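You operate a simulated robot arm through the tools that you are given. There is no shell and no other tool. Be economical: measure what you need, move in short steps, check, and stop when the job is done.

The job below is to be done with a simulated two-armed robot. You get a single attempt, and the scene is never put back.

TASK
Screw the cap back on the yellow bottle on the flat table top.

The check looks at the end state, three seconds after you hand in, the way a careful person would. Anything else that was tipped, shoved, dropped, spilled or broken makes it a failure. Lids that push on must go on centred and level and be pressed home; caps that screw on are set level and turned clockwise until they are tight.

THE ROBOT
Two 7-joint arms with two-finger parallel grippers on one trunk, on a base that drives. Base frame: it is fixed to the floor where the robot stands at the start and does not move with it; the origin is under the middle of the robot, x ahead of it, y to its left, z up; the surface under the hand at the start is at about z = 80. Units: cm, rad, N and s.
The left shoulder is at the start at [5, 18.7, 111], the right one opposite. With the tool pointing down near the work surface each hand reaches from about 10 to 66 cm from the robot's upright axis, wherever it stands, measured 20 degrees to its own side. Payload 3.43 kg a hand.
Tool frame (each hand has its own): the origin (TCP) lies between the finger pads and is the grasp point; the fingertips stand 3 cm ahead of it; z points along the fingers, y is the line along which they close. The gripper opens to 9.4 cm. The fingers are 2.8 cm wide and 1 cm thick; the gripper's body (5 by 9.6 cm) begins 5.5 cm behind the TCP.
Orientation is told as [roll, pitch, yaw] about the base's x, y, z axes, in that order, counted from this pose: with the fingers straight down and closing along the base's y, the tool's x points along the base's -x, its y along +y and its z along -z.

THE INTERFACE
- The arms move only by the tool move_arm. It takes "left_commands", "right_commands" or both (then of equal length, played together; a hand with none holds still); each is a list of rows, each a list of 3 entries, a list of its own where there are three numbers: the shift along the tool's x, y, z in mm, then the turn, a rotation vector about the tool's x, y, z in rad, then the gripper command, from -1 (fully open) to 1 (shut), values between in proportion. In form: [[[dx, dy, dz], [rx, ry, rz], jaw], ...]. A call has 1 to 20 rows; each row shifts and turns the commanded pose from where the row before left it, along the tool's axes as they then stand. Rows are played at 5 a second. More than 5 cm and 0.15 rad between two rows, or a gripper value outside its range, and nothing of the call is played. Where a pose cannot be reached the arm comes as near as it can. A force on the tool above 40 N (or 10 N above the force at the start of the call, whichever is more), or a blocked arm, ends the call early, and 0.2 s more pass. The fingers move at their own pace (about 15.3 cm/s each) and stop on an object; they squeeze with about 43 N. The grip force told is the motor's: it shows also when the fingers shut on nothing. Time passes only in rows, and 0.2 s behind the last, so rows that do not move let the fingers close. It gives the time, the measured TCP pose, the force on the tool (base axes), the opening and the grip force at its end, in the units of the frame above (readings bear some noise), with the torque about the TCP (base axes, N m) and any sound that the robot's microphone picked up, and new pictures: "pictures" is both (left out), scene, wrist or none (wrist: the cameras of the hands that moved).
- Cameras (640 x 400 px; columns grow to the right, rows downward): "scene" is now at [14.88, 1.41, 128.18]; the picture's right is [0.18, -0.98, 0.00], its down [-0.47, -0.09, -0.88] and it looks along [0.86, 0.16, -0.48] (base axes); focal length 263 px, centre (320, 200). "left" rides on the left gripper at [7.6, -1.4, -10.3] in its tool frame; the picture's right is [0.18, 0.98, 0.00], its down [-0.75, 0.14, -0.64] and it looks along [-0.63, 0.12, 0.77] (tool axes); focal length 243 px, centre (320, 200). "right" rides on the right gripper at [7.6, 1.4, -10.2] in its tool frame; the picture's right is [-0.18, 0.98, 0.00], its down [-0.75, -0.14, -0.64] and it looks along [-0.63, -0.12, 0.77] (tool axes); focal length 243 px, centre (320, 200). There is no depth. A picture from a camera that has moved, and an enlarged one, comes with that camera's place and axes in the base frame and with its lens.
- lift_body(by): slides the trunk up (or, below 0, down) by that many cm; the arms and the scene camera ride with it, the base frame stays. It gives what a move gives, with no picture.
- steer(legs): drives the robot by 1 to 6 legs, each [ahead, left, turn to the left] in cm, cm and rad, along the robot's own axes; the way and the turn of a leg run together, so that a leg with both is an arc; at most 150 cm and 3.142 rad a leg. The arms and the cameras ride along, it lands a little off, and it stops where it bumps. It gives what a move gives, and a new picture of the scene camera.
- turn_head(pan, tilt): turns the head with the scene camera to pan (to the left, within 1.396 rad either way) and tilt (down, from -0.506 to 1.204), counted from straight ahead of the robot. It gives what a move gives, and a new picture of the scene camera.
- zoom(camera, box): a new picture of the part [left, top, right, bottom] of that camera's present view, enlarged. No time passes.
- job_done(): hands the job in; it is judged then, once.

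Go step by step. Nothing tells you exact positions but the pictures and the camera data: compare them with the known pose of the tool, close in by small moves and look again before you grip or let go. The budget is 120 turns and 260 pictures, counting those below and the enlarged ones. Unless the task says otherwise, let go and move clear before handing in, and close with one line.

The tools are called after "Request:" as a command line: name --argument value ..., lists and objects as JSON in quotes. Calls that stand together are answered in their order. move_arm: Moves the arms, as the interface text tells. Its arguments: {"type":"object","properties":{"left_commands":{"type":"array","items":{"type":"array"}},"right_commands":{"type":"array","items":{"type":"array"}},"pictures":{"type":"string","enum":["both","scene","wrist","none"]}},"required":[]} The other tools are called the same way: lift_body (by) slides the trunk up or down; steer (legs) drives the base; turn_head (pan, tilt) turns the head that bears the scene camera; zoom (camera, box) takes an enlarged picture of a part of a camera's view; job_done () hands the job in.

At the start:

```text
t: 0.0
left_position: [36.11, 17.78, 114.69]
left_ee_rot: [-0.003, 0.0, 0.0]
left_ft_force: [-0.4, 0.4, 0.3]
left_ft_torque: [-0.04, 0.01, -0.03]
left_gripper_width: 9.39
left_gripper_force: 0.0
right_position: [38.68, -11.41, 113.48]
right_ee_rot: [0.0, 0.0, -0.002]
right_ft_force: [0.0, -0.3, -0.8]
right_ft_torque: [0.02, -0.03, -0.01]
right_gripper_width: 9.41
right_gripper_force: 0.0
trunk travel left (down, up): [-32.5, 10.7]
robot x, y, heading: [0.49, -0.04, 0.001]
head pan, tilt: [0.183, 0.501]
```

scene: 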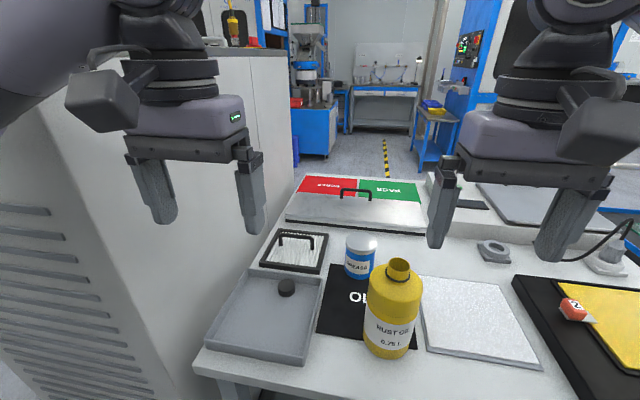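
right: 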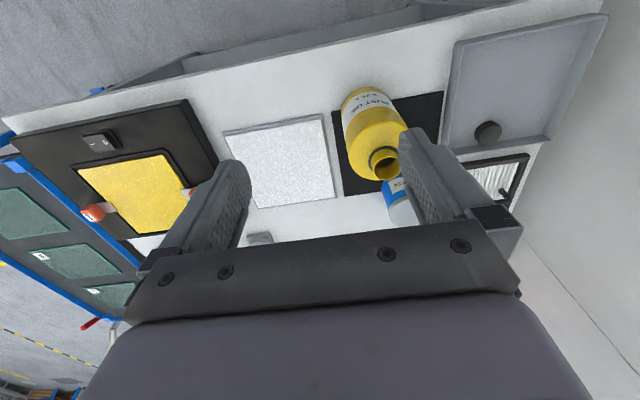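
left: 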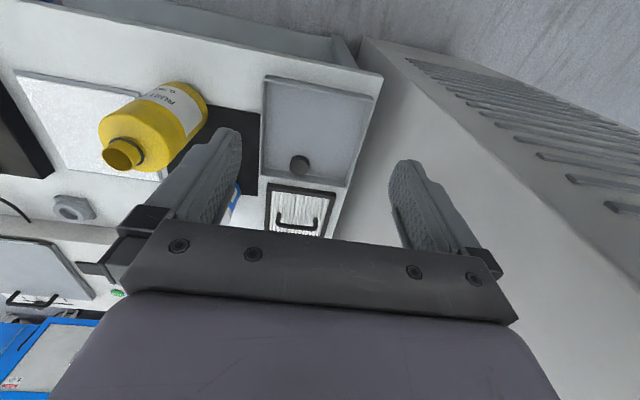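

I see the open yellow bottle on the black mat and a small dark cap in the grey tray to its left. I'll zoom in on both to measure them.

Request:
zoom --camera "scene" --box '[200, 220, 440, 370]'

Request:
zoom --camera "left" --box '[80, 60, 400, 260]'

Request:
zoom --camera "right" --box '[320, 60, 560, 210]'

```text
2.67 times, centred on (320, 295) of scene
camera zoom: at [14.88, 1.41, 128.18], right [0.18, -0.98, 0.0], down [-0.47, -0.09, -0.88], along [0.86, 0.16, -0.48], focal length 701 px, centre (320, -53)
```

zoom: 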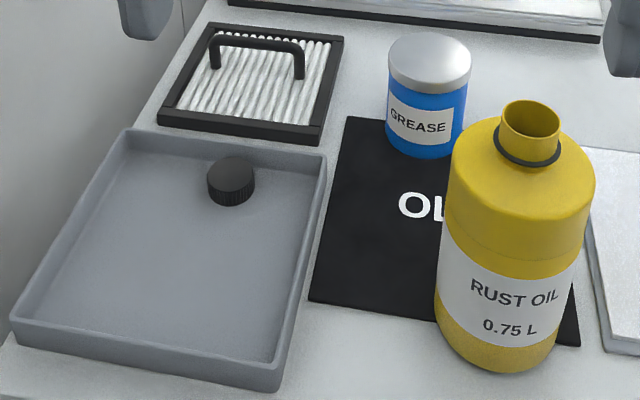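

```text
2.00 times, centred on (240, 160) of left
camera zoom: at [28.7, 16.5, 125.09], right [-0.19, 0.98, 0.0], down [0.75, 0.14, 0.64], along [0.63, 0.12, -0.77], focal length 485 px, centre (480, 280)
```

zoom: 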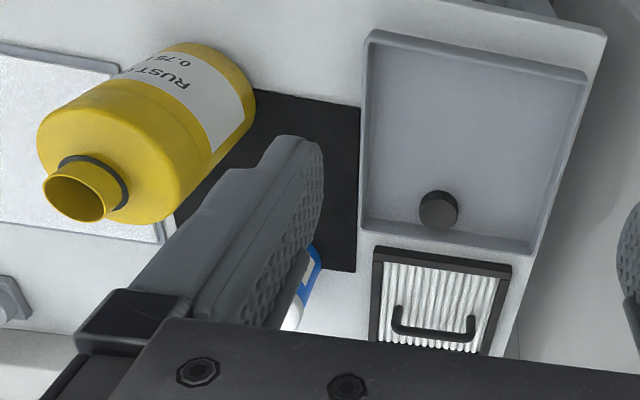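

```text
2.67 times, centred on (440, 135) of right
camera zoom: at [31.09, -9.77, 123.75], right [0.19, 0.98, 0.0], down [0.75, -0.14, 0.64], along [0.63, -0.12, -0.77], focal length 647 px, centre (0, 373)
```

zoom: 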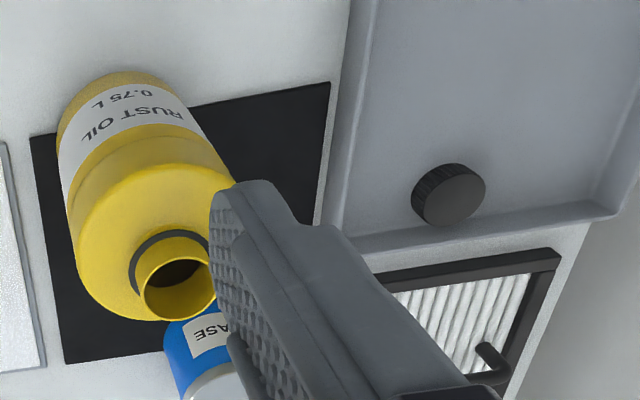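

The cap is near (56.7, 17.2, 81) and the bottle mouth near (48.1, -4.9, 99). I'm moving the left hand above the cap with the jaw partly open.

Request:
move_arm --left_commands '[[[-34, -1, 30], [0, 0, 0], -0.4], [[-34, -1, 30], [0, 0, 0], -0.4], [[-34, -1, 30], [0, 0, 0], -0.4], [[-34, -1, 30], [0, 0, 0], -0.4], [[-34, -1, 30], [0, 0, 0], -0.4], [[-34, -1, 30], [0, 0, 0], -0.4], [[0, 0, 0], [0, 0, 0], -0.4]]'

```text
t: 1.6
left_position: [55.85, 17.49, 97.62]
left_ee_rot: [0.0, -0.017, 0.007]
left_ft_force: [-0.2, -0.5, -0.2]
left_ft_torque: [0.03, 0.0, 0.03]
left_gripper_width: 6.56
left_gripper_force: 0.1
right_position: [37.88, -11.15, 113.9]
right_ee_rot: [-0.001, -0.013, 0.0]
right_ft_force: [1.0, 0.1, -0.6]
right_ft_torque: [0.03, 0.01, 0.0]
right_gripper_width: 9.41
right_gripper_force: 0.0
trunk travel left (down, up): [-32.5, 10.7]
robot x, y, heading: [0.07, 0.03, 0.004]
head pan, tilt: [0.183, 0.501]
camera scene: at [13.76, 1.47, 128.35], right [0.18, -0.98, 0.0], down [-0.46, -0.09, -0.88], along [0.87, 0.16, -0.47], focal length 263 px, centre (320, 200)
camera left: at [48.07, 16.04, 107.92], right [-0.19, 0.98, 0.0], down [0.74, 0.15, 0.65], along [0.64, 0.12, -0.76], focal length 243 px, centre (320, 200)
```

scene: 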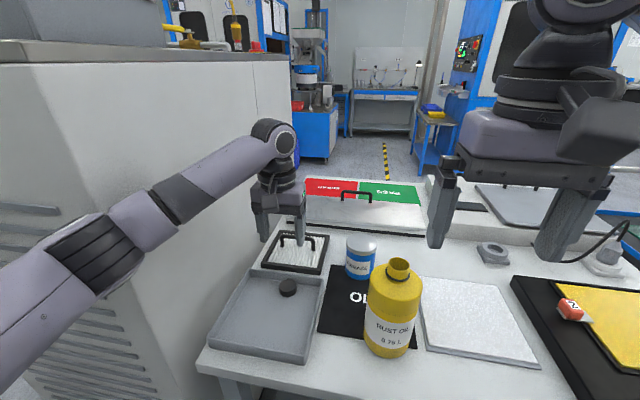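
left: 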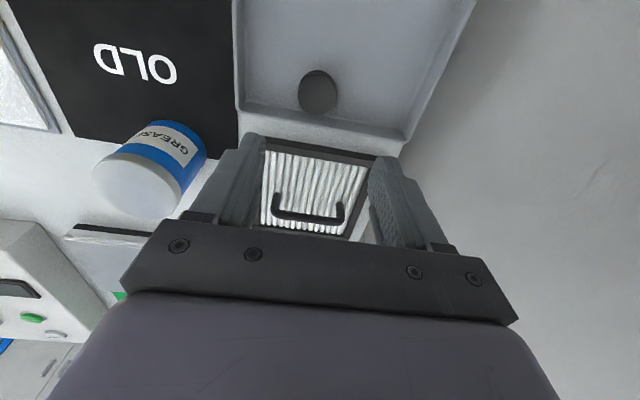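

The cap now shows clearly in the left wrist camera. I'll zoom in to fix its centre and height.

Request:
zoom --camera "left" --box '[260, 50, 380, 125]'

Request:
zoom --camera "scene" --box '[200, 240, 360, 340]'

```text
5.33 times, centred on (320, 88) of left
camera zoom: at [48.07, 16.04, 107.92], right [-0.19, 0.98, 0.0], down [0.74, 0.15, 0.65], along [0.64, 0.12, -0.76], focal length 1294 px, centre (320, 800)
```

zoom: 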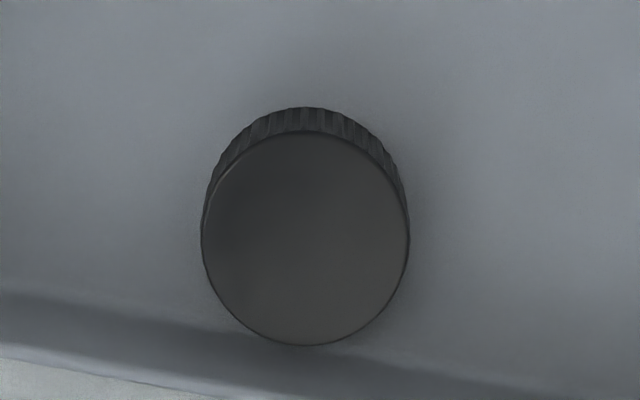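

```text
4.00 times, centred on (280, 290) of scene
camera zoom: at [13.76, 1.47, 128.35], right [0.18, -0.98, 0.0], down [-0.46, -0.09, -0.88], along [0.87, 0.16, -0.47], focal length 1052 px, centre (480, -160)
```

zoom: 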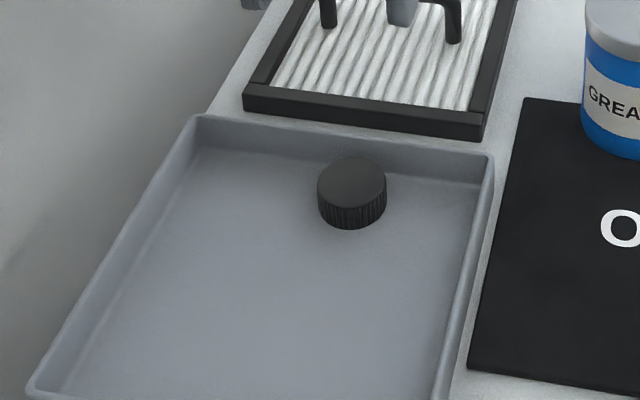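

The cap is 4.1 cm across and about 2 cm tall, at roughly (56.2, 17.15) with its top near 81–82. I'll go partway down and check again.

Request:
move_arm --left_commands '[[[-2, -2, 35], [0, 0.01, 0], -0.4], [[-1, -1, 35], [0, 0, 0], -0.4], [[0, 0, 30], [0, 0, 0], -0.4], [[0, 0, 0], [0, 0, 0], -0.4], [[0, 0, 0], [0, 0, 0], -0.4]]'

```text
t: 2.8
left_position: [56.68, 16.44, 86.8]
left_ee_rot: [-0.003, 0.011, 0.001]
left_ft_force: [-0.2, 0.1, -0.8]
left_ft_torque: [0.0, 0.0, 0.02]
left_gripper_width: 6.61
left_gripper_force: 0.0
right_position: [38.83, -11.31, 113.48]
right_ee_rot: [0.0, -0.001, -0.003]
right_ft_force: [-1.1, 0.1, -0.3]
right_ft_torque: [0.03, 0.0, -0.02]
right_gripper_width: 9.41
right_gripper_force: 0.0
trunk travel left (down, up): [-32.5, 10.7]
robot x, y, heading: [-0.01, -0.2, -0.003]
head pan, tilt: [0.183, 0.501]
camera scene: at [14.88, 1.41, 128.17], right [0.18, -0.98, 0.0], down [-0.47, -0.09, -0.88], along [0.86, 0.16, -0.48], focal length 263 px, centre (320, 200)
camera left: at [49.3, 15.3, 97.4], right [-0.19, 0.98, 0.0], down [0.76, 0.14, 0.63], along [0.62, 0.12, -0.77], focal length 243 px, centre (320, 200)
```

scene: 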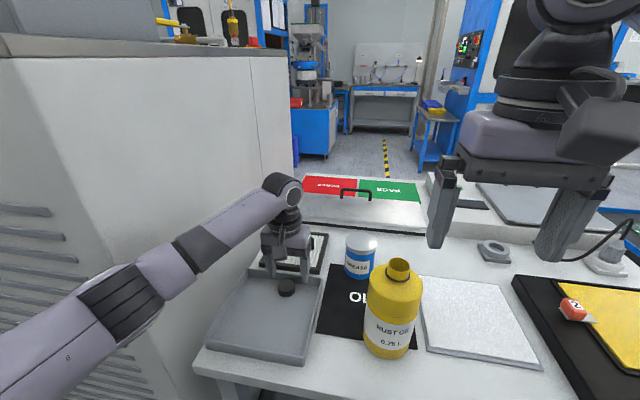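
left: 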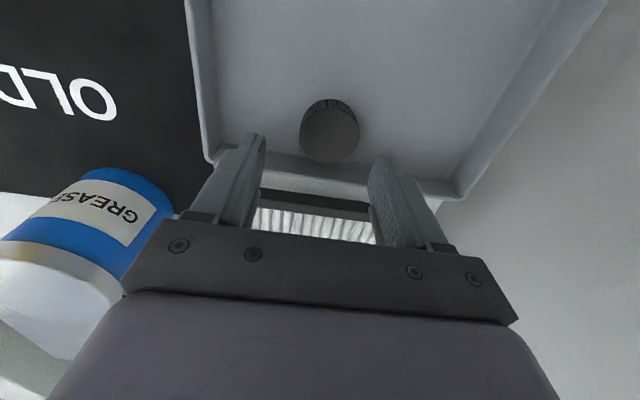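

The hand is about 0.8 cm off in y and 0.5 cm in x. I'll correct that and lower a little more.

Request:
move_arm --left_commands '[[[5, 8, 0], [0, -0.01, 0], -0.4], [[0, 0, 14], [0, 0, 0], -0.4], [[0, 0, 10], [0, 0, 0], -0.4], [[0, 0, 0], [0, 0, 0], -0.4], [[0, 0, 0], [0, 0, 0], -0.4]]' --pictures "wrist"

Request:
zoom --camera "scene" --box '[220, 220, 340, 320]'

```text
t: 4.0
left_position: [56.31, 17.54, 84.36]
left_ee_rot: [-0.002, 0.001, 0.001]
left_ft_force: [-0.2, 0.3, 0.7]
left_ft_torque: [-0.01, 0.05, 0.03]
left_gripper_width: 6.59
left_gripper_force: 0.1
right_position: [38.72, -11.31, 113.51]
right_ee_rot: [0.0, 0.0, -0.002]
right_ft_force: [0.7, 0.7, -0.3]
right_ft_torque: [0.0, -0.04, -0.04]
right_gripper_width: 9.41
right_gripper_force: 0.1
trunk travel left (down, up): [-32.5, 10.7]
robot x, y, heading: [-0.05, -0.1, 0.001]
head pan, tilt: [0.183, 0.501]
camera left: at [48.77, 16.27, 94.85], right [-0.19, 0.98, 0.0], down [0.75, 0.14, 0.64], along [0.63, 0.12, -0.77], focal length 243 px, centre (320, 200)
```

left: 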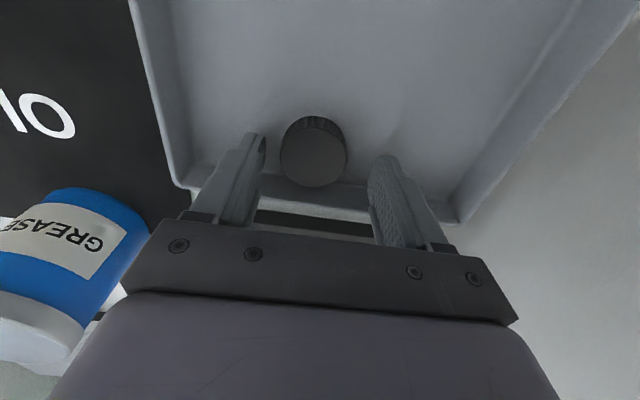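

```text
4.00 times, centred on (280, 270) of scene
camera zoom: at [14.88, 1.41, 128.18], right [0.18, -0.98, 0.0], down [-0.47, -0.09, -0.88], along [0.86, 0.16, -0.48], focal length 1052 px, centre (480, -80)
```

zoom: 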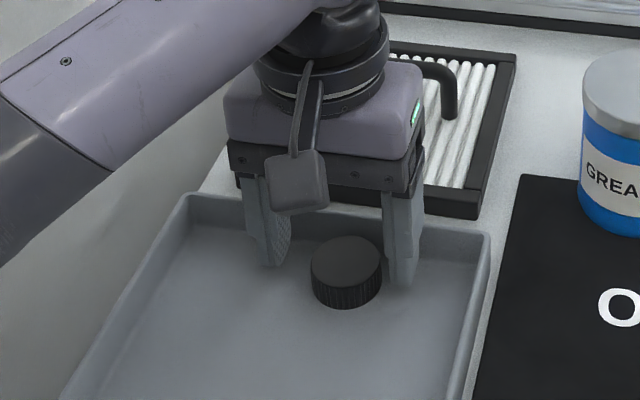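

The cap sits between the fingers at about (56.0, 17.3), with its top near z = 82. I'll trim the position, lower 9 mm and close slowly.

Request:
move_arm --left_commands '[[[3, -3, 5], [0, 0, 0], -0.4], [[0, 0, 4], [0, 0, 0], -0.4], [[0, 0, 0], [0, 0, 0], -0.4], [[0, 0, 0], [0, 0, 0], -0.4]]' --pictures "wrist"

Request:
zoom --camera "scene" --box '[240, 240, 320, 310]'

```text
t: 5.0
left_position: [55.94, 17.14, 83.42]
left_ee_rot: [-0.001, -0.003, 0.002]
left_ft_force: [-1.5, 0.5, 5.4]
left_ft_torque: [0.2, 0.11, 0.1]
left_gripper_width: 6.58
left_gripper_force: 0.0
right_position: [38.7, -11.31, 113.52]
right_ee_rot: [-0.001, -0.001, -0.002]
right_ft_force: [0.3, 0.6, -0.1]
right_ft_torque: [-0.02, 0.02, -0.02]
right_gripper_width: 9.41
right_gripper_force: 0.1
trunk travel left (down, up): [-32.5, 10.7]
robot x, y, heading: [-0.35, 0.09, 0.002]
head pan, tilt: [0.183, 0.501]
camera left: at [48.46, 15.97, 93.92], right [-0.19, 0.98, 0.0], down [0.75, 0.14, 0.64], along [0.63, 0.12, -0.77], focal length 243 px, centre (320, 200)
```

left: 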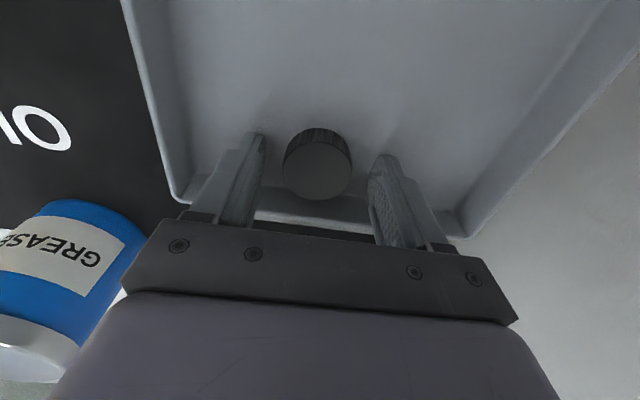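

```text
5.71 times, centred on (280, 275) of scene
camera zoom: at [14.83, 1.4, 128.19], right [0.18, -0.98, 0.0], down [-0.47, -0.09, -0.88], along [0.86, 0.16, -0.48], focal length 1502 px, centre (549, -229)
```

zoom: 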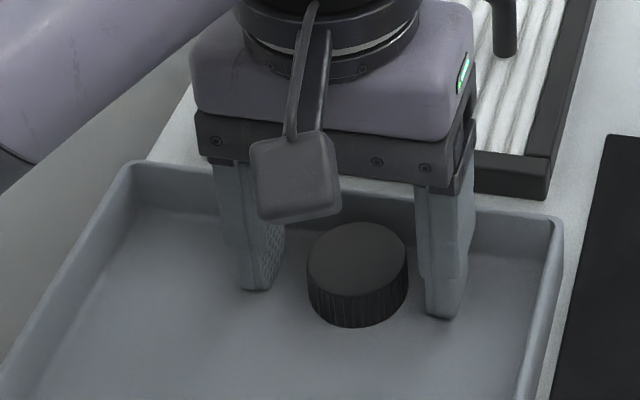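

The fingertips touched the tray floor, so the floor is at z ≈ 80.4. I'll raise 4 mm and grip.

Request:
move_arm --left_commands '[[[1, 0, -4], [0, 0, 0], -0.4], [[0, 0, 0], [0, 0, 0], -0.4], [[0, 0, 0], [0, 0, -0.0], 0.0], [[0, 0, 0], [0, 0, 0], 0.1], [[0, 0, 0], [0, 0, 0], 0.3], [[0, 0, 0], [0, 0, 0], 0.6], [[0, 0, 0], [0, 0, 0], 1]]' --pictures "wrist"

```text
t: 6.6
left_position: [55.88, 17.3, 83.69]
left_ee_rot: [-0.003, -0.001, 0.002]
left_ft_force: [0.5, -0.2, 0.2]
left_ft_torque: [0.01, -0.02, 0.0]
left_gripper_width: 3.83
left_gripper_force: 42.7
right_position: [38.77, -11.34, 113.44]
right_ee_rot: [0.0, -0.001, -0.002]
right_ft_force: [0.8, 1.0, 0.2]
right_ft_torque: [0.04, 0.01, -0.01]
right_gripper_width: 9.42
right_gripper_force: 0.1
trunk travel left (down, up): [-32.5, 10.7]
robot x, y, heading: [0.16, 0.32, 0.002]
head pan, tilt: [0.183, 0.501]
camera left: at [48.37, 16.03, 94.22], right [-0.19, 0.98, 0.0], down [0.75, 0.14, 0.64], along [0.63, 0.12, -0.77], focal length 243 px, centre (320, 200)
```

left: 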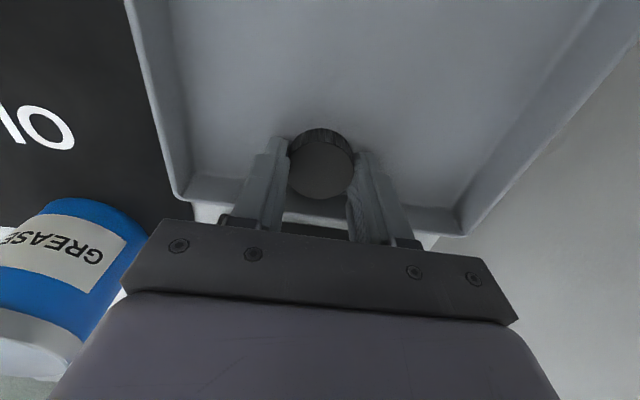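

The cap is gripped at 3.83 cm. I'll lift it straight up and move the right hand away to the right so the left hand has room over the bottle.

Request:
move_arm --left_commands '[[[0, 0, -10], [0, 0, 0], 1], [[0, 0, -30], [0, 0, 0], 1], [[0, 0, -40], [0, 0, 0], 1], [[0, 0, -45], [0, 0, 0], 1], [[0, 0, -45], [0, 0, 0], 1], [[0, 0, -45], [0, 0, 0], 1], [[0, 0, -35], [0, 0, 0], 1], [[0, 0, 0], [0, 0, 0], 1], [[0, 0, 0], [0, 0, 0], 1]]' --right_commands '[[[0, -20, 0], [0, 0, 0], -1], [[0, -35, 0], [0, 0, 0], -1], [[0, -40, 0], [0, 0, 0], -1], [[0, -40, 0], [0, 0, 0], -1], [[0, -40, 0], [0, 0, 0], -1], [[0, -25, 0], [0, 0, 0], -1], [[0, 0, 0], [0, 0, 0], -1], [[0, 0, 0], [0, 0, 0], -1], [[0, 0, 0], [0, 0, 0], -1]]'

```text
t: 8.6
left_position: [55.87, 17.73, 109.01]
left_ee_rot: [-0.001, 0.002, 0.002]
left_ft_force: [-0.3, 0.6, 0.4]
left_ft_torque: [0.02, -0.02, -0.02]
left_gripper_width: 3.86
left_gripper_force: 42.5
right_position: [38.85, -31.29, 113.79]
right_ee_rot: [0.0, 0.0, -0.001]
right_ft_force: [-0.6, -0.7, -1.1]
right_ft_torque: [0.01, -0.02, 0.0]
right_gripper_width: 9.41
right_gripper_force: 0.1
trunk travel left (down, up): [-32.5, 10.7]
robot x, y, heading: [0.1, 0.24, 0.003]
head pan, tilt: [0.183, 0.501]
camera scene: at [14.9, 1.42, 128.19], right [0.18, -0.98, 0.0], down [-0.47, -0.09, -0.88], along [0.86, 0.16, -0.48], focal length 263 px, centre (320, 200)
camera right: at [31.19, -29.7, 123.95], right [0.19, 0.98, 0.0], down [0.75, -0.14, 0.64], along [0.63, -0.12, -0.77], focal length 243 px, centre (320, 200)
camera left: at [48.21, 16.33, 119.52], right [-0.19, 0.98, 0.0], down [0.75, 0.14, 0.64], along [0.63, 0.12, -0.77], focal length 243 px, centre (320, 200)
```

scene: 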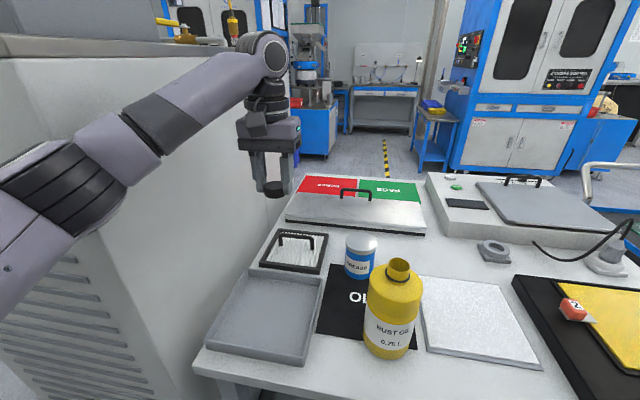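
right: 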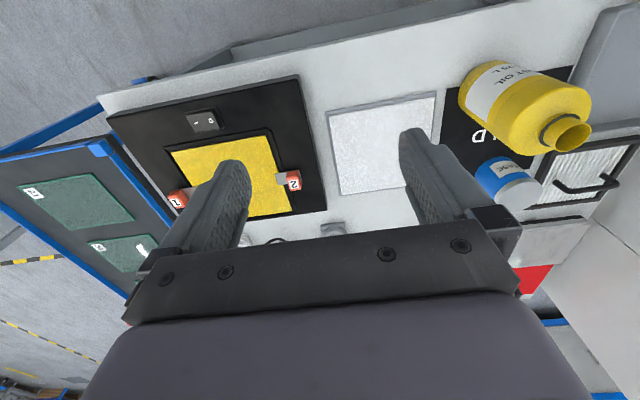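
left: 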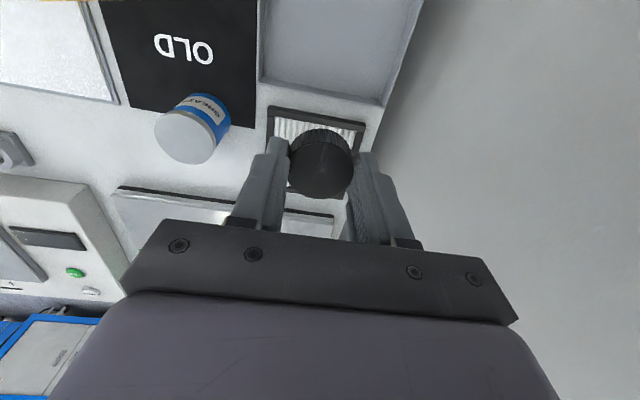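

I'll zoom in on the held cap to find its offset in the tool frame, and zoom on the bottle mouth from both other cameras for a better fix.

Request:
zoom --camera "left" --box '[260, 110, 380, 210]'

Request:
zoom --camera "scene" --box '[350, 245, 446, 305]'

Request:
zoom --camera "right" --box '[500, 80, 628, 160]'

```text
4.00 times, centred on (320, 160) of left
camera zoom: at [48.21, 16.33, 119.52], right [-0.19, 0.98, 0.0], down [0.75, 0.14, 0.64], along [0.63, 0.12, -0.77], focal length 970 px, centre (320, 360)
```

zoom: 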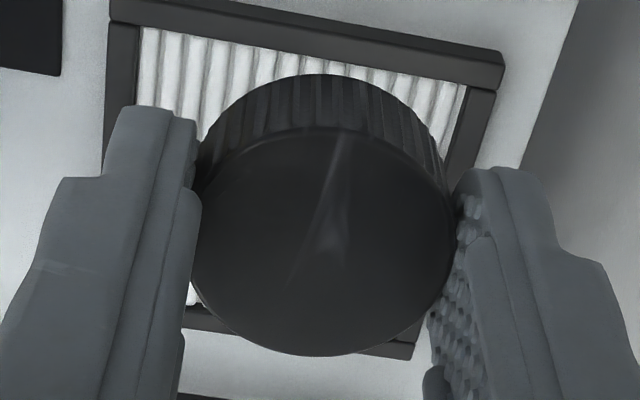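

```text
6.67 times, centred on (398, 275) of scene
camera zoom: at [14.9, 1.42, 128.19], right [0.18, -0.98, 0.0], down [-0.47, -0.09, -0.88], along [0.86, 0.16, -0.48], focal length 1753 px, centre (-200, -300)
```

zoom: 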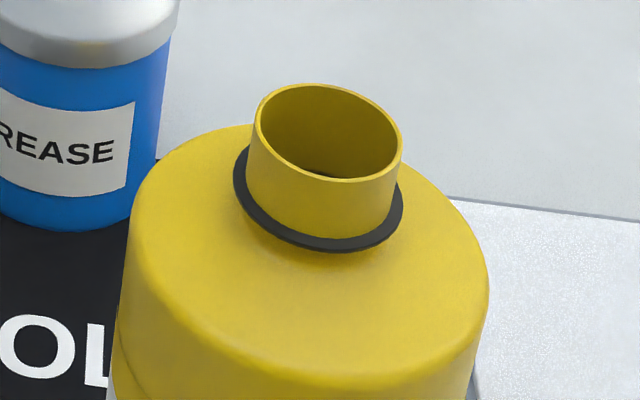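

```text
5.00 times, centred on (564, 120) of right
camera zoom: at [31.19, -29.7, 123.95], right [0.19, 0.98, 0.0], down [0.75, -0.14, 0.64], along [0.63, -0.12, -0.77], focal length 1213 px, centre (-900, 600)
```

zoom: 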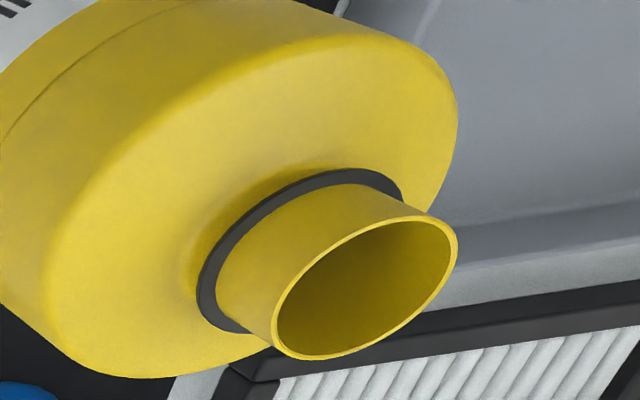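

The cap is centred on the TCP and the mouth is at (47.9, -5.05, 99.4). I'll carry the cap over the mouth, then pre-turn it counter-clockwise.

Request:
move_arm --left_commands '[[[8, -20, 0], [0, 0, 0], 1], [[12, -35, 0], [0, 0, 0], 1], [[15, -45, 0], [0, 0, 0], 1], [[15, -45, 0], [0, 0, 0], 1], [[15, -40, 0], [0, 0, 0], 1], [[10, -28, 0], [0, 0, 0], 1], [[5, -15, 0], [0, 0, 0], 1], [[0, 0, 0], [0, 0, -0.12], 1], [[0, 0, 0], [0, 0, -0.12], 1], [[0, 0, 0], [0, 0, -0.12], 1], [[0, 0, 0], [0, 0, -0.12], 1], [[0, 0, 0], [0, 0, -0.12], 1], [[0, 0, 0], [0, 0, -0.12], 1], [[0, 0, 0], [0, 0, -0.12], 1], [[0, 0, 0], [0, 0, -0.12], 1], [[0, 0, 0], [0, 0, 0], 1], [[0, 0, 0], [0, 0, 0], 1], [[0, 0, 0], [0, 0, 0], 1]]'

```text
t: 12.4
left_position: [48.08, -5.45, 108.71]
left_ee_rot: [0.0, -0.002, 0.964]
left_ft_force: [-0.7, -0.3, 0.6]
left_ft_torque: [-0.02, 0.0, 0.0]
left_gripper_width: 3.85
left_gripper_force: 43.2
right_position: [38.82, -31.29, 113.65]
right_ee_rot: [0.0, 0.0, -0.001]
right_ft_force: [0.1, 0.1, -0.1]
right_ft_torque: [0.01, 0.01, -0.03]
right_gripper_width: 9.38
right_gripper_force: 0.1
trunk travel left (down, up): [-32.5, 10.7]
robot x, y, heading: [0.16, 0.21, 0.005]
head pan, tilt: [0.183, 0.501]
camera scene: at [14.88, 1.41, 128.18], right [0.18, -0.98, 0.0], down [-0.47, -0.09, -0.88], along [0.86, 0.16, -0.48], focal length 263 px, centre (320, 200)
camera left: at [44.91, -12.32, 119.25], right [-0.91, 0.41, 0.0], down [0.31, 0.7, 0.64], along [0.26, 0.58, -0.77], focal length 243 px, centre (320, 200)
```

scene: 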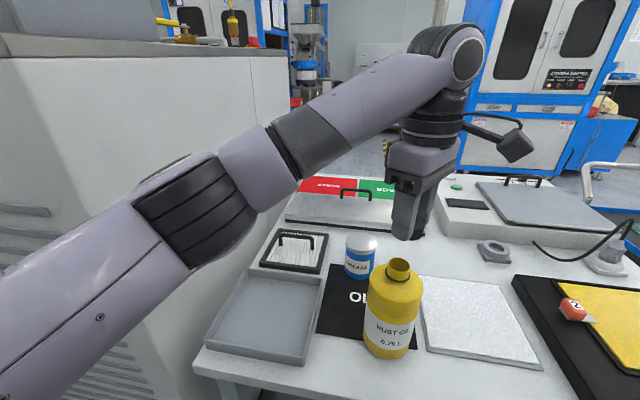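
left: 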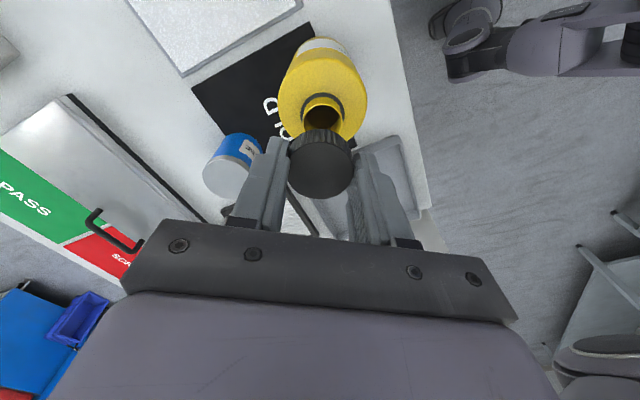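

The pre-turned cap is nearly over the mouth. I'll lower it to about 1 cm above and compare from every camera.

Request:
move_arm --left_commands '[[[0, 2, 15], [0, 0, 0], 1], [[0, 0, 15], [0, 0, 0], 1], [[0, 0, 15], [0, 0, 0], 1], [[0, 0, 0], [0, 0, 0], 1], [[0, 0, 0], [0, 0, 0], 1], [[0, 0, 0], [0, 0, 0], 1]]' --pictures "none"

Request:
zoom --camera "left" --box '[240, 60, 400, 210]'

Request:
zoom --camera "scene" --box '[340, 220, 460, 310]'

Request:
zoom --camera "right" --box '[460, 40, 640, 200]'

```text
t: 13.8
left_position: [47.61, -5.12, 104.29]
left_ee_rot: [0.0, 0.001, 0.961]
left_ft_force: [0.2, -0.3, -0.2]
left_ft_torque: [-0.02, -0.01, -0.04]
left_gripper_width: 3.84
left_gripper_force: 42.8
right_position: [38.82, -31.28, 113.7]
right_ee_rot: [-0.001, -0.001, 0.0]
right_ft_force: [0.5, 0.7, -0.9]
right_ft_torque: [-0.01, -0.02, 0.02]
right_gripper_width: 9.4
right_gripper_force: 0.0
trunk travel left (down, up): [-32.5, 10.7]
robot x, y, heading: [-0.14, -0.06, -0.002]
head pan, tilt: [0.183, 0.501]
```

```text
2.67 times, centred on (320, 135) of left
camera zoom: at [44.52, -12.18, 114.82], right [-0.91, 0.41, 0.0], down [0.31, 0.7, 0.64], along [0.26, 0.58, -0.77], focal length 647 px, centre (320, 373)
```

zoom: 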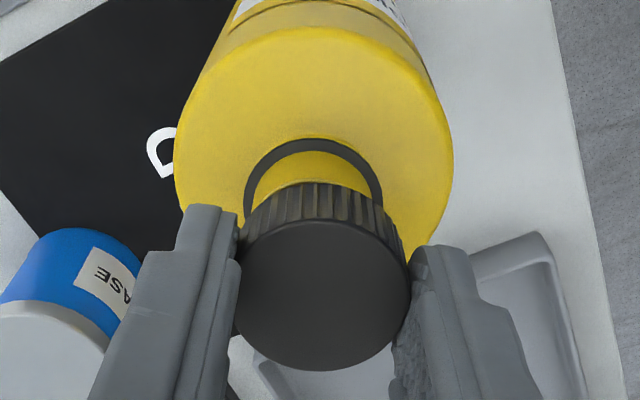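

```text
4.44 times, centred on (400, 265) of scene
camera zoom: at [14.88, 1.41, 128.18], right [0.18, -0.98, 0.0], down [-0.47, -0.09, -0.88], along [0.86, 0.16, -0.48], focal length 1168 px, centre (-36, -89)
```

zoom: 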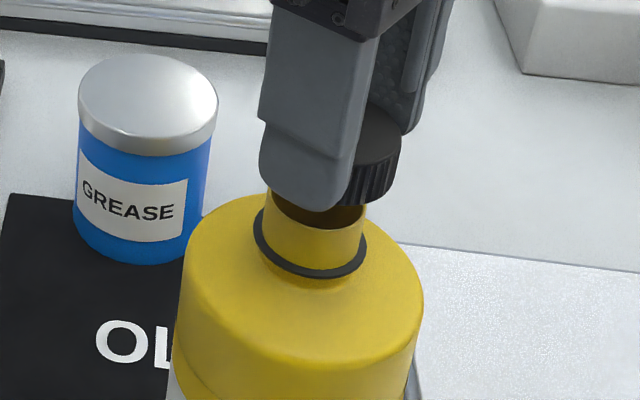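

```text
2.50 times, centred on (550, 120) of right
camera zoom: at [31.19, -29.69, 123.93], right [0.19, 0.98, 0.0], down [0.75, -0.14, 0.64], along [0.63, -0.12, -0.77], focal length 606 px, centre (-255, 400)
```

zoom: 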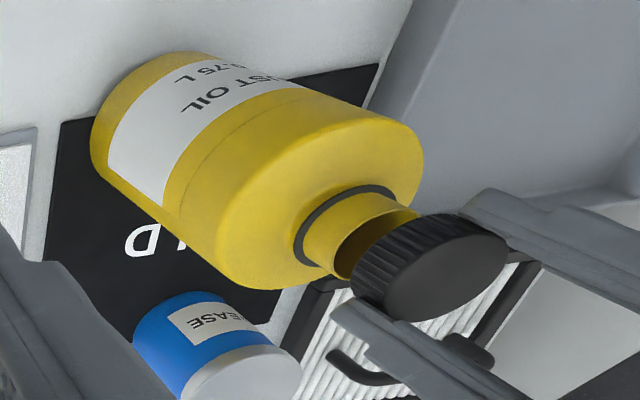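

The cap looks slightly off toward the robot. I'll zoom the scene view harder to settle the sideways offset.

Request:
zoom --camera "scene" --box '[375, 235, 423, 285]'

Request:
zoom --camera "right" --box '[570, 105, 640, 175]'

```text
8.00 times, centred on (399, 260) of scene
camera zoom: at [14.88, 1.41, 128.18], right [0.18, -0.98, 0.0], down [-0.47, -0.09, -0.88], along [0.86, 0.16, -0.48], focal length 2103 px, centre (-312, -280)
```

zoom: 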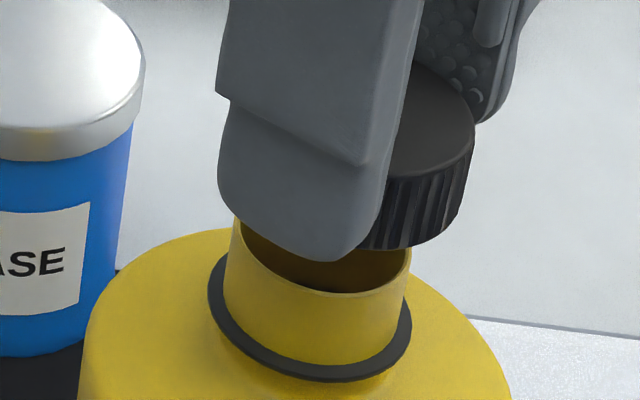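

```text
5.71 times, centred on (605, 140) of right
camera zoom: at [31.19, -29.69, 123.93], right [0.19, 0.98, 0.0], down [0.75, -0.14, 0.64], along [0.63, -0.12, -0.77], focal length 1386 px, centre (-1309, 543)
```

zoom: 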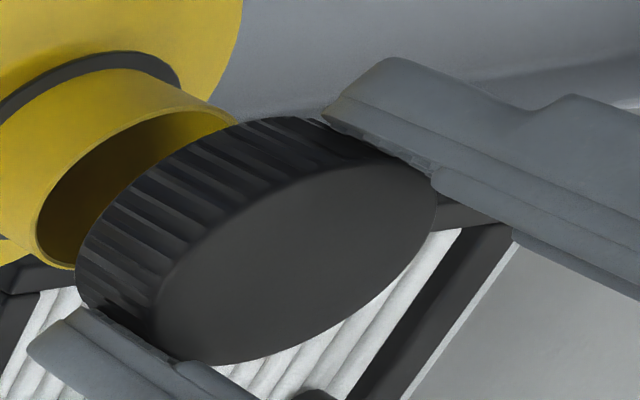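

The views agree that the cap is about 4 mm short in x and 3 mm off in y. I'll correct that and lower a few millimetres.

Request:
move_arm --left_commands '[[[-5, -1.6, 0], [0, 0, 0], 1], [[0, 0, 5], [0, 0, 0], 1], [[0, 0, 0], [0, 0, 0], 1], [[0, 0, 0], [0, 0, 0], 1], [[0, 0, 0], [0, 0, 0], 1]]' --pictures "none"

Request:
zoom --camera "left" --box '[260, 80, 380, 200]'

Request:
zoom --camera "scene" --box '[375, 235, 423, 285]'

Request:
zoom --camera "right" --box '[550, 95, 640, 170]'

```text
t: 15.0
left_position: [48.32, -4.9, 103.84]
left_ee_rot: [-0.001, 0.002, 0.962]
left_ft_force: [-0.3, 0.5, -0.2]
left_ft_torque: [0.0, 0.0, -0.01]
left_gripper_width: 3.84
left_gripper_force: 43.6
right_position: [38.9, -31.12, 113.68]
right_ee_rot: [-0.001, 0.0, -0.001]
right_ft_force: [0.9, 0.4, -0.3]
right_ft_torque: [0.0, -0.01, 0.0]
right_gripper_width: 9.42
right_gripper_force: 0.0
trunk travel left (down, up): [-32.5, 10.7]
robot x, y, heading: [0.07, 0.07, -0.001]
head pan, tilt: [0.183, 0.501]
```

```text
3.33 times, centred on (320, 140) of left
camera zoom: at [45.11, -11.88, 114.31], right [-0.91, 0.41, 0.0], down [0.32, 0.7, 0.64], along [0.26, 0.58, -0.77], focal length 809 px, centre (320, 400)
```

zoom: 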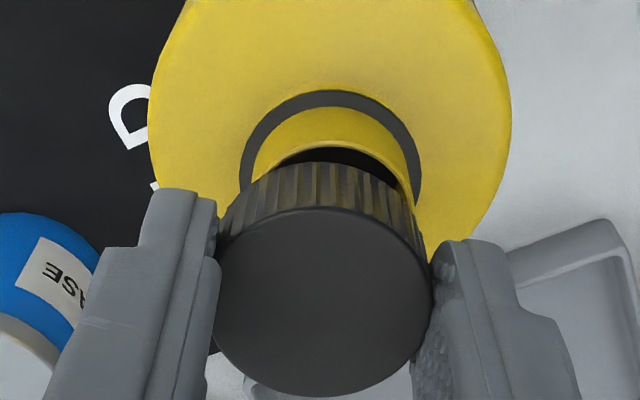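

```text
8.00 times, centred on (399, 260) of scene
camera zoom: at [14.88, 1.41, 128.18], right [0.18, -0.98, 0.0], down [-0.47, -0.09, -0.88], along [0.86, 0.16, -0.48], focal length 2103 px, centre (-312, -280)
```

zoom: 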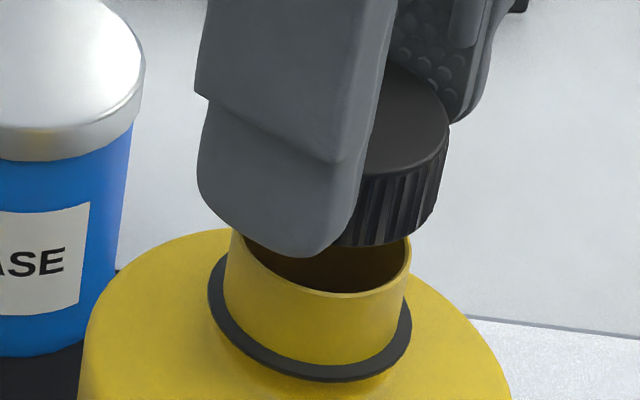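

```text
5.33 times, centred on (595, 132) of right
camera zoom: at [31.19, -29.69, 123.93], right [0.19, 0.98, 0.0], down [0.75, -0.14, 0.64], along [0.63, -0.12, -0.77], focal length 1294 px, centre (-1147, 560)
```

zoom: 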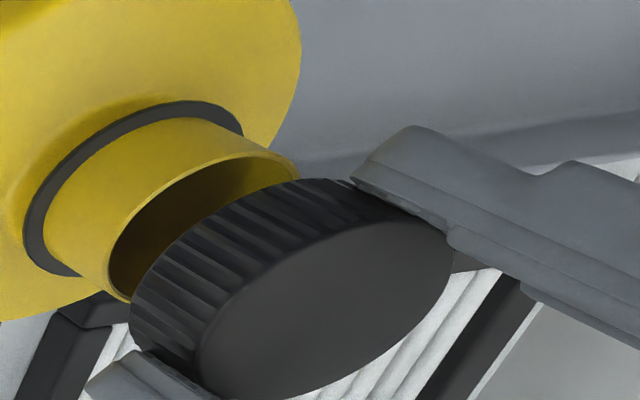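

The sideways error is gone and the cap is now about 2.5 mm too far in x. I'll trim that and lower to just above the rim.

Request:
move_arm --left_commands '[[[1.7, 1.8, 0], [0, 0, 0], 1], [[0, 0, 5], [0, 0, 0], 1], [[0, 0, 0], [0, 0, 0], 1], [[0, 0, 0], [0, 0, 0], 1], [[0, 0, 0], [0, 0, 0], 1]]' --pictures "none"

Request:
zoom --camera "left" --box '[260, 80, 380, 200]'

Request:
zoom --camera "scene" --box '[375, 235, 423, 285]'

Request:
zoom --camera "right" --box '[550, 95, 640, 170]'

```text
t: 16.2
left_position: [48.11, -4.91, 103.29]
left_ee_rot: [0.001, 0.002, 0.96]
left_ft_force: [0.8, -0.8, -1.2]
left_ft_torque: [-0.02, -0.03, -0.01]
left_gripper_width: 3.85
left_gripper_force: 42.6
right_position: [38.91, -31.29, 113.6]
right_ee_rot: [0.001, 0.0, -0.002]
right_ft_force: [-0.2, -0.8, -0.7]
right_ft_torque: [0.01, 0.01, -0.01]
right_gripper_width: 9.39
right_gripper_force: 0.0
trunk travel left (down, up): [-32.5, 10.7]
robot x, y, heading: [-0.09, 0.27, 0.003]
head pan, tilt: [0.183, 0.501]
```

```text
3.33 times, centred on (320, 140) of left
camera zoom: at [44.92, -11.82, 113.8], right [-0.91, 0.41, 0.0], down [0.32, 0.7, 0.64], along [0.26, 0.58, -0.77], focal length 809 px, centre (320, 400)
```

zoom: 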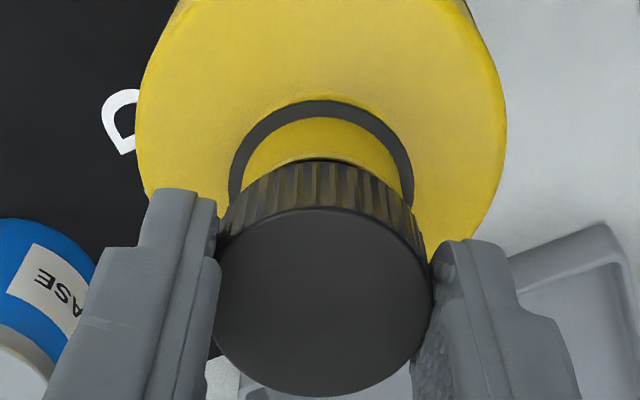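

```text
8.00 times, centred on (399, 260) of scene
camera zoom: at [14.88, 1.41, 128.18], right [0.18, -0.98, 0.0], down [-0.47, -0.09, -0.88], along [0.86, 0.16, -0.48], focal length 2103 px, centre (-312, -280)
```

zoom: 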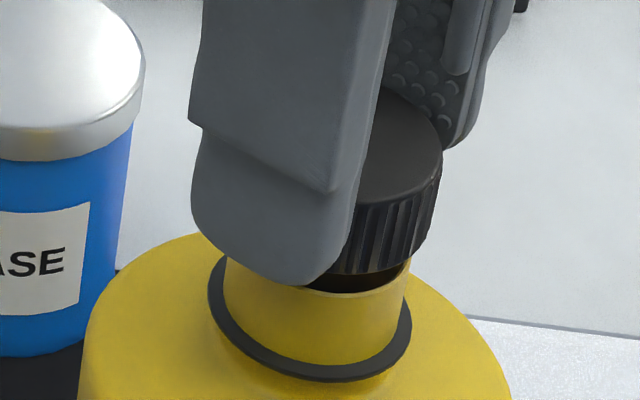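

```text
5.33 times, centred on (595, 132) of right
camera zoom: at [31.19, -29.69, 123.93], right [0.19, 0.98, 0.0], down [0.75, -0.14, 0.64], along [0.63, -0.12, -0.77], focal length 1294 px, centre (-1147, 560)
```

zoom: 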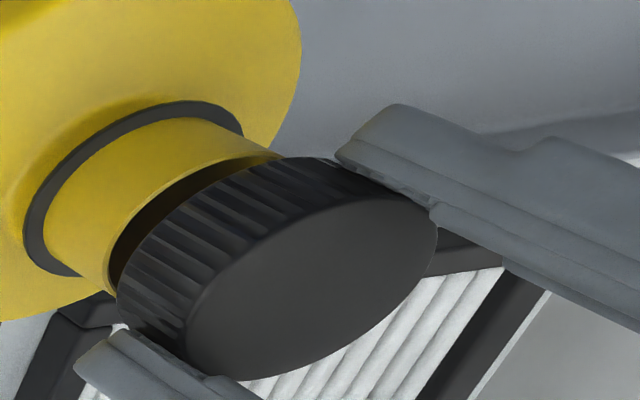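

The cap is now centred in all three views. I'll lower it gently and watch the force.

Request:
move_arm --left_commands '[[[0, 0, 2], [0, 0, 0], 1], [[0, 0, 2], [0, 0, 0], 1], [[0, 0, 2], [0, 0, 0], 1], [[0, 0, 0], [0, 0, 0], 1], [[0, 0, 0], [0, 0, 0], 1]]' --pictures "none"

Request:
zoom --camera "scene" --box '[375, 235, 423, 285]'

```text
t: 17.4
left_position: [47.95, -4.89, 102.79]
left_ee_rot: [0.0, 0.003, 0.962]
left_ft_force: [-0.9, 0.2, 0.8]
left_ft_torque: [-0.04, -0.01, 0.02]
left_gripper_width: 3.82
left_gripper_force: 43.9
right_position: [38.95, -31.25, 113.72]
right_ee_rot: [0.001, 0.0, -0.001]
right_ft_force: [-1.1, 0.2, 0.0]
right_ft_torque: [0.01, -0.03, 0.0]
right_gripper_width: 9.39
right_gripper_force: 0.0
trunk travel left (down, up): [-32.5, 10.7]
robot x, y, heading: [-0.0, 0.03, 0.003]
head pan, tilt: [0.183, 0.501]
```

```text
8.00 times, centred on (399, 260) of scene
camera zoom: at [14.88, 1.41, 128.18], right [0.18, -0.98, 0.0], down [-0.47, -0.09, -0.88], along [0.86, 0.16, -0.48], focal length 2103 px, centre (-312, -280)
```

zoom: 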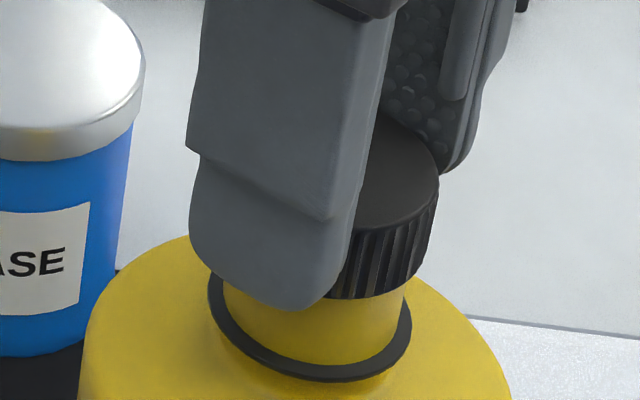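

The cap's lower edge is level with the rim and there is no contact force yet. I'll keep lowering in small steps.

Request:
move_arm --left_commands '[[[0, 0, 2], [0, 0, 0], 1], [[0, 0, 2], [0, 0, 0], 1], [[0, 0, 0], [0, 0, 0], 1], [[0, 0, 0], [0, 0, 0], 1]]' --pictures "none"

Request:
zoom --camera "scene" --box '[375, 235, 423, 285]'

Request:
zoom --camera "right" --box '[550, 95, 640, 170]'

```text
t: 18.4
left_position: [48.08, -4.93, 102.39]
left_ee_rot: [0.002, 0.001, 0.963]
left_ft_force: [-2.0, -0.3, 0.6]
left_ft_torque: [0.0, 0.08, -0.02]
left_gripper_width: 3.82
left_gripper_force: 43.4
right_position: [38.94, -31.25, 113.68]
right_ee_rot: [0.0, -0.002, -0.002]
right_ft_force: [0.4, 0.1, 0.1]
right_ft_torque: [0.0, 0.0, -0.02]
right_gripper_width: 9.4
right_gripper_force: 0.1
trunk travel left (down, up): [-32.5, 10.7]
robot x, y, heading: [-0.39, -0.04, -0.002]
head pan, tilt: [0.183, 0.501]
```

```text
8.00 times, centred on (399, 260) of scene
camera zoom: at [14.86, 1.41, 128.18], right [0.18, -0.98, 0.0], down [-0.47, -0.09, -0.88], along [0.86, 0.16, -0.48], focal length 2103 px, centre (-312, -280)
```

zoom: 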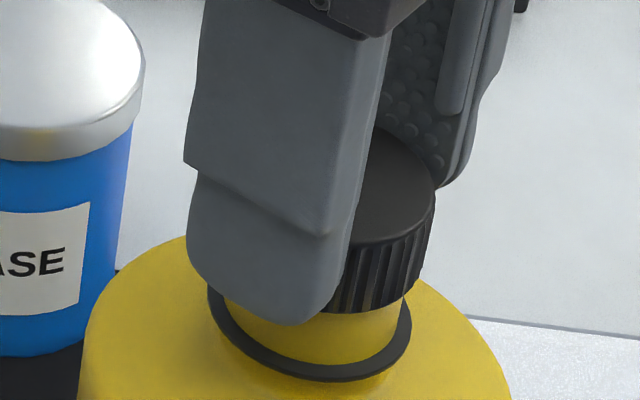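

```text
5.33 times, centred on (595, 132) of right
camera zoom: at [31.17, -29.7, 123.93], right [0.19, 0.98, 0.0], down [0.75, -0.14, 0.64], along [0.63, -0.12, -0.77], focal length 1294 px, centre (-1147, 560)
```

zoom: 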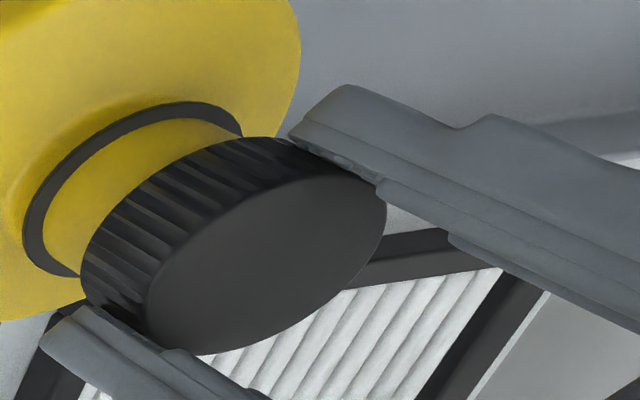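

The cap is starting over the neck with only a slight side force. I'll continue down.

Request:
move_arm --left_commands '[[[0, 0, 2], [0, 0, 0], 1], [[0, 0, 2], [0, 0, 0], 1], [[0, 0, 0], [0, 0, 0], 1], [[0, 0, 0], [0, 0, 0], 1]]' --pictures "none"

Request:
zoom --camera "scene" --box '[375, 235, 423, 285]'

```text
t: 19.4
left_position: [47.98, -4.99, 101.86]
left_ee_rot: [0.0, 0.0, 0.962]
left_ft_force: [-1.7, -0.1, 2.0]
left_ft_torque: [-0.02, 0.09, 0.0]
left_gripper_width: 3.84
left_gripper_force: 43.2
right_position: [38.88, -31.28, 113.56]
right_ee_rot: [-0.001, -0.002, -0.001]
right_ft_force: [-0.1, 0.7, -0.2]
right_ft_torque: [0.01, 0.01, 0.03]
right_gripper_width: 9.36
right_gripper_force: 0.1
trunk travel left (down, up): [-32.5, 10.7]
robot x, y, heading: [0.03, 0.04, -0.001]
head pan, tilt: [0.183, 0.501]
```

```text
8.00 times, centred on (399, 260) of scene
camera zoom: at [14.86, 1.41, 128.18], right [0.18, -0.98, 0.0], down [-0.47, -0.09, -0.88], along [0.86, 0.16, -0.48], focal length 2103 px, centre (-312, -280)
```

zoom: 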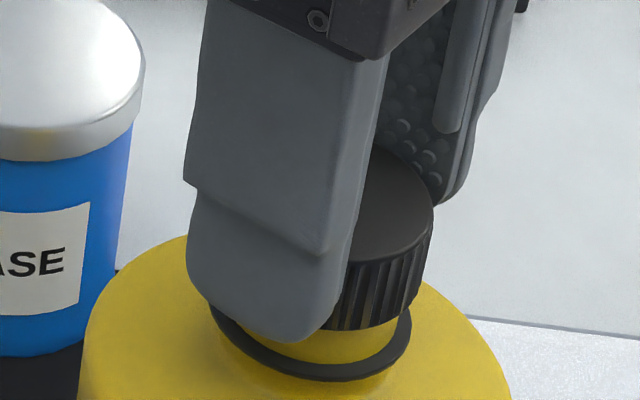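

It's still going on smoothly. I'll take another few millimetres and watch for the thread to stop it.

Request:
move_arm --left_commands '[[[0, 0, 1.5], [0, 0, 0], 1], [[0, 0, 1.5], [0, 0, 0], 1], [[0, 0, 0], [0, 0, 0], 1], [[0, 0, 0], [0, 0, 0], 1]]' --pictures "none"

Request:
zoom --camera "scene" --box '[375, 235, 423, 285]'

```text
t: 20.4
left_position: [48.06, -4.88, 101.69]
left_ee_rot: [-0.001, 0.001, 0.963]
left_ft_force: [-0.2, 0.1, -0.4]
left_ft_torque: [0.02, 0.01, 0.0]
left_gripper_width: 3.84
left_gripper_force: 43.1
right_position: [38.9, -31.29, 113.57]
right_ee_rot: [0.0, -0.002, -0.002]
right_ft_force: [-0.6, -0.3, -0.2]
right_ft_torque: [-0.02, -0.01, 0.0]
right_gripper_width: 9.38
right_gripper_force: 0.2
trunk travel left (down, up): [-32.5, 10.7]
robot x, y, heading: [-0.14, 0.03, 0.001]
head pan, tilt: [0.183, 0.501]
```

```text
8.00 times, centred on (399, 260) of scene
camera zoom: at [14.88, 1.41, 128.18], right [0.18, -0.98, 0.0], down [-0.47, -0.09, -0.88], along [0.86, 0.16, -0.48], focal length 2103 px, centre (-312, -280)
```

zoom: 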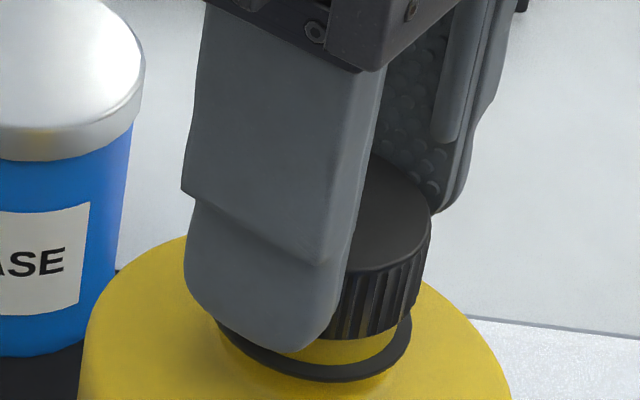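

Still free, with about 5 mm left above the ring. I'll continue.

Request:
move_arm --left_commands '[[[0, 0, 1.5], [0, 0, 0], 1], [[0, 0, 1.5], [0, 0, 0], 1], [[0, 0, 0], [0, 0, 0], 1], [[0, 0, 0], [0, 0, 0], 1]]' --pictures "none"

Request:
zoom --camera "scene" --box '[375, 235, 423, 285]'

```text
t: 21.4
left_position: [47.88, -5.1, 101.4]
left_ee_rot: [-0.001, -0.001, 0.961]
left_ft_force: [-0.6, -0.7, 3.6]
left_ft_torque: [0.1, 0.08, 0.01]
left_gripper_width: 3.85
left_gripper_force: 43.0
right_position: [38.88, -31.24, 113.63]
right_ee_rot: [-0.001, -0.003, -0.003]
right_ft_force: [-0.2, -0.5, -0.3]
right_ft_torque: [0.01, -0.01, 0.0]
right_gripper_width: 9.4
right_gripper_force: 0.0
trunk travel left (down, up): [-32.5, 10.7]
robot x, y, heading: [0.26, -0.26, 0.0]
head pan, tilt: [0.183, 0.501]
```

```text
8.00 times, centred on (399, 260) of scene
camera zoom: at [14.85, 1.4, 128.19], right [0.18, -0.98, 0.0], down [-0.47, -0.09, -0.88], along [0.86, 0.16, -0.48], focal length 2103 px, centre (-312, -280)
```

zoom: 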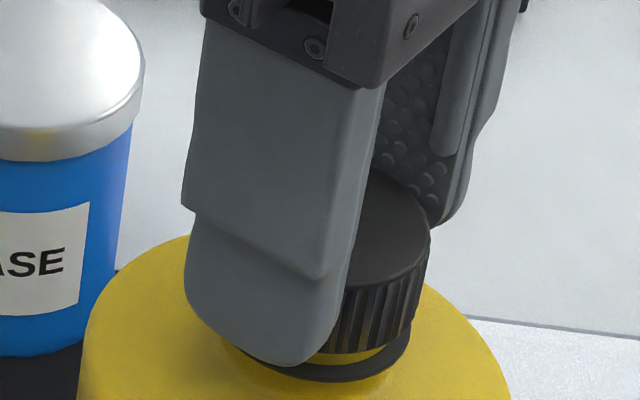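

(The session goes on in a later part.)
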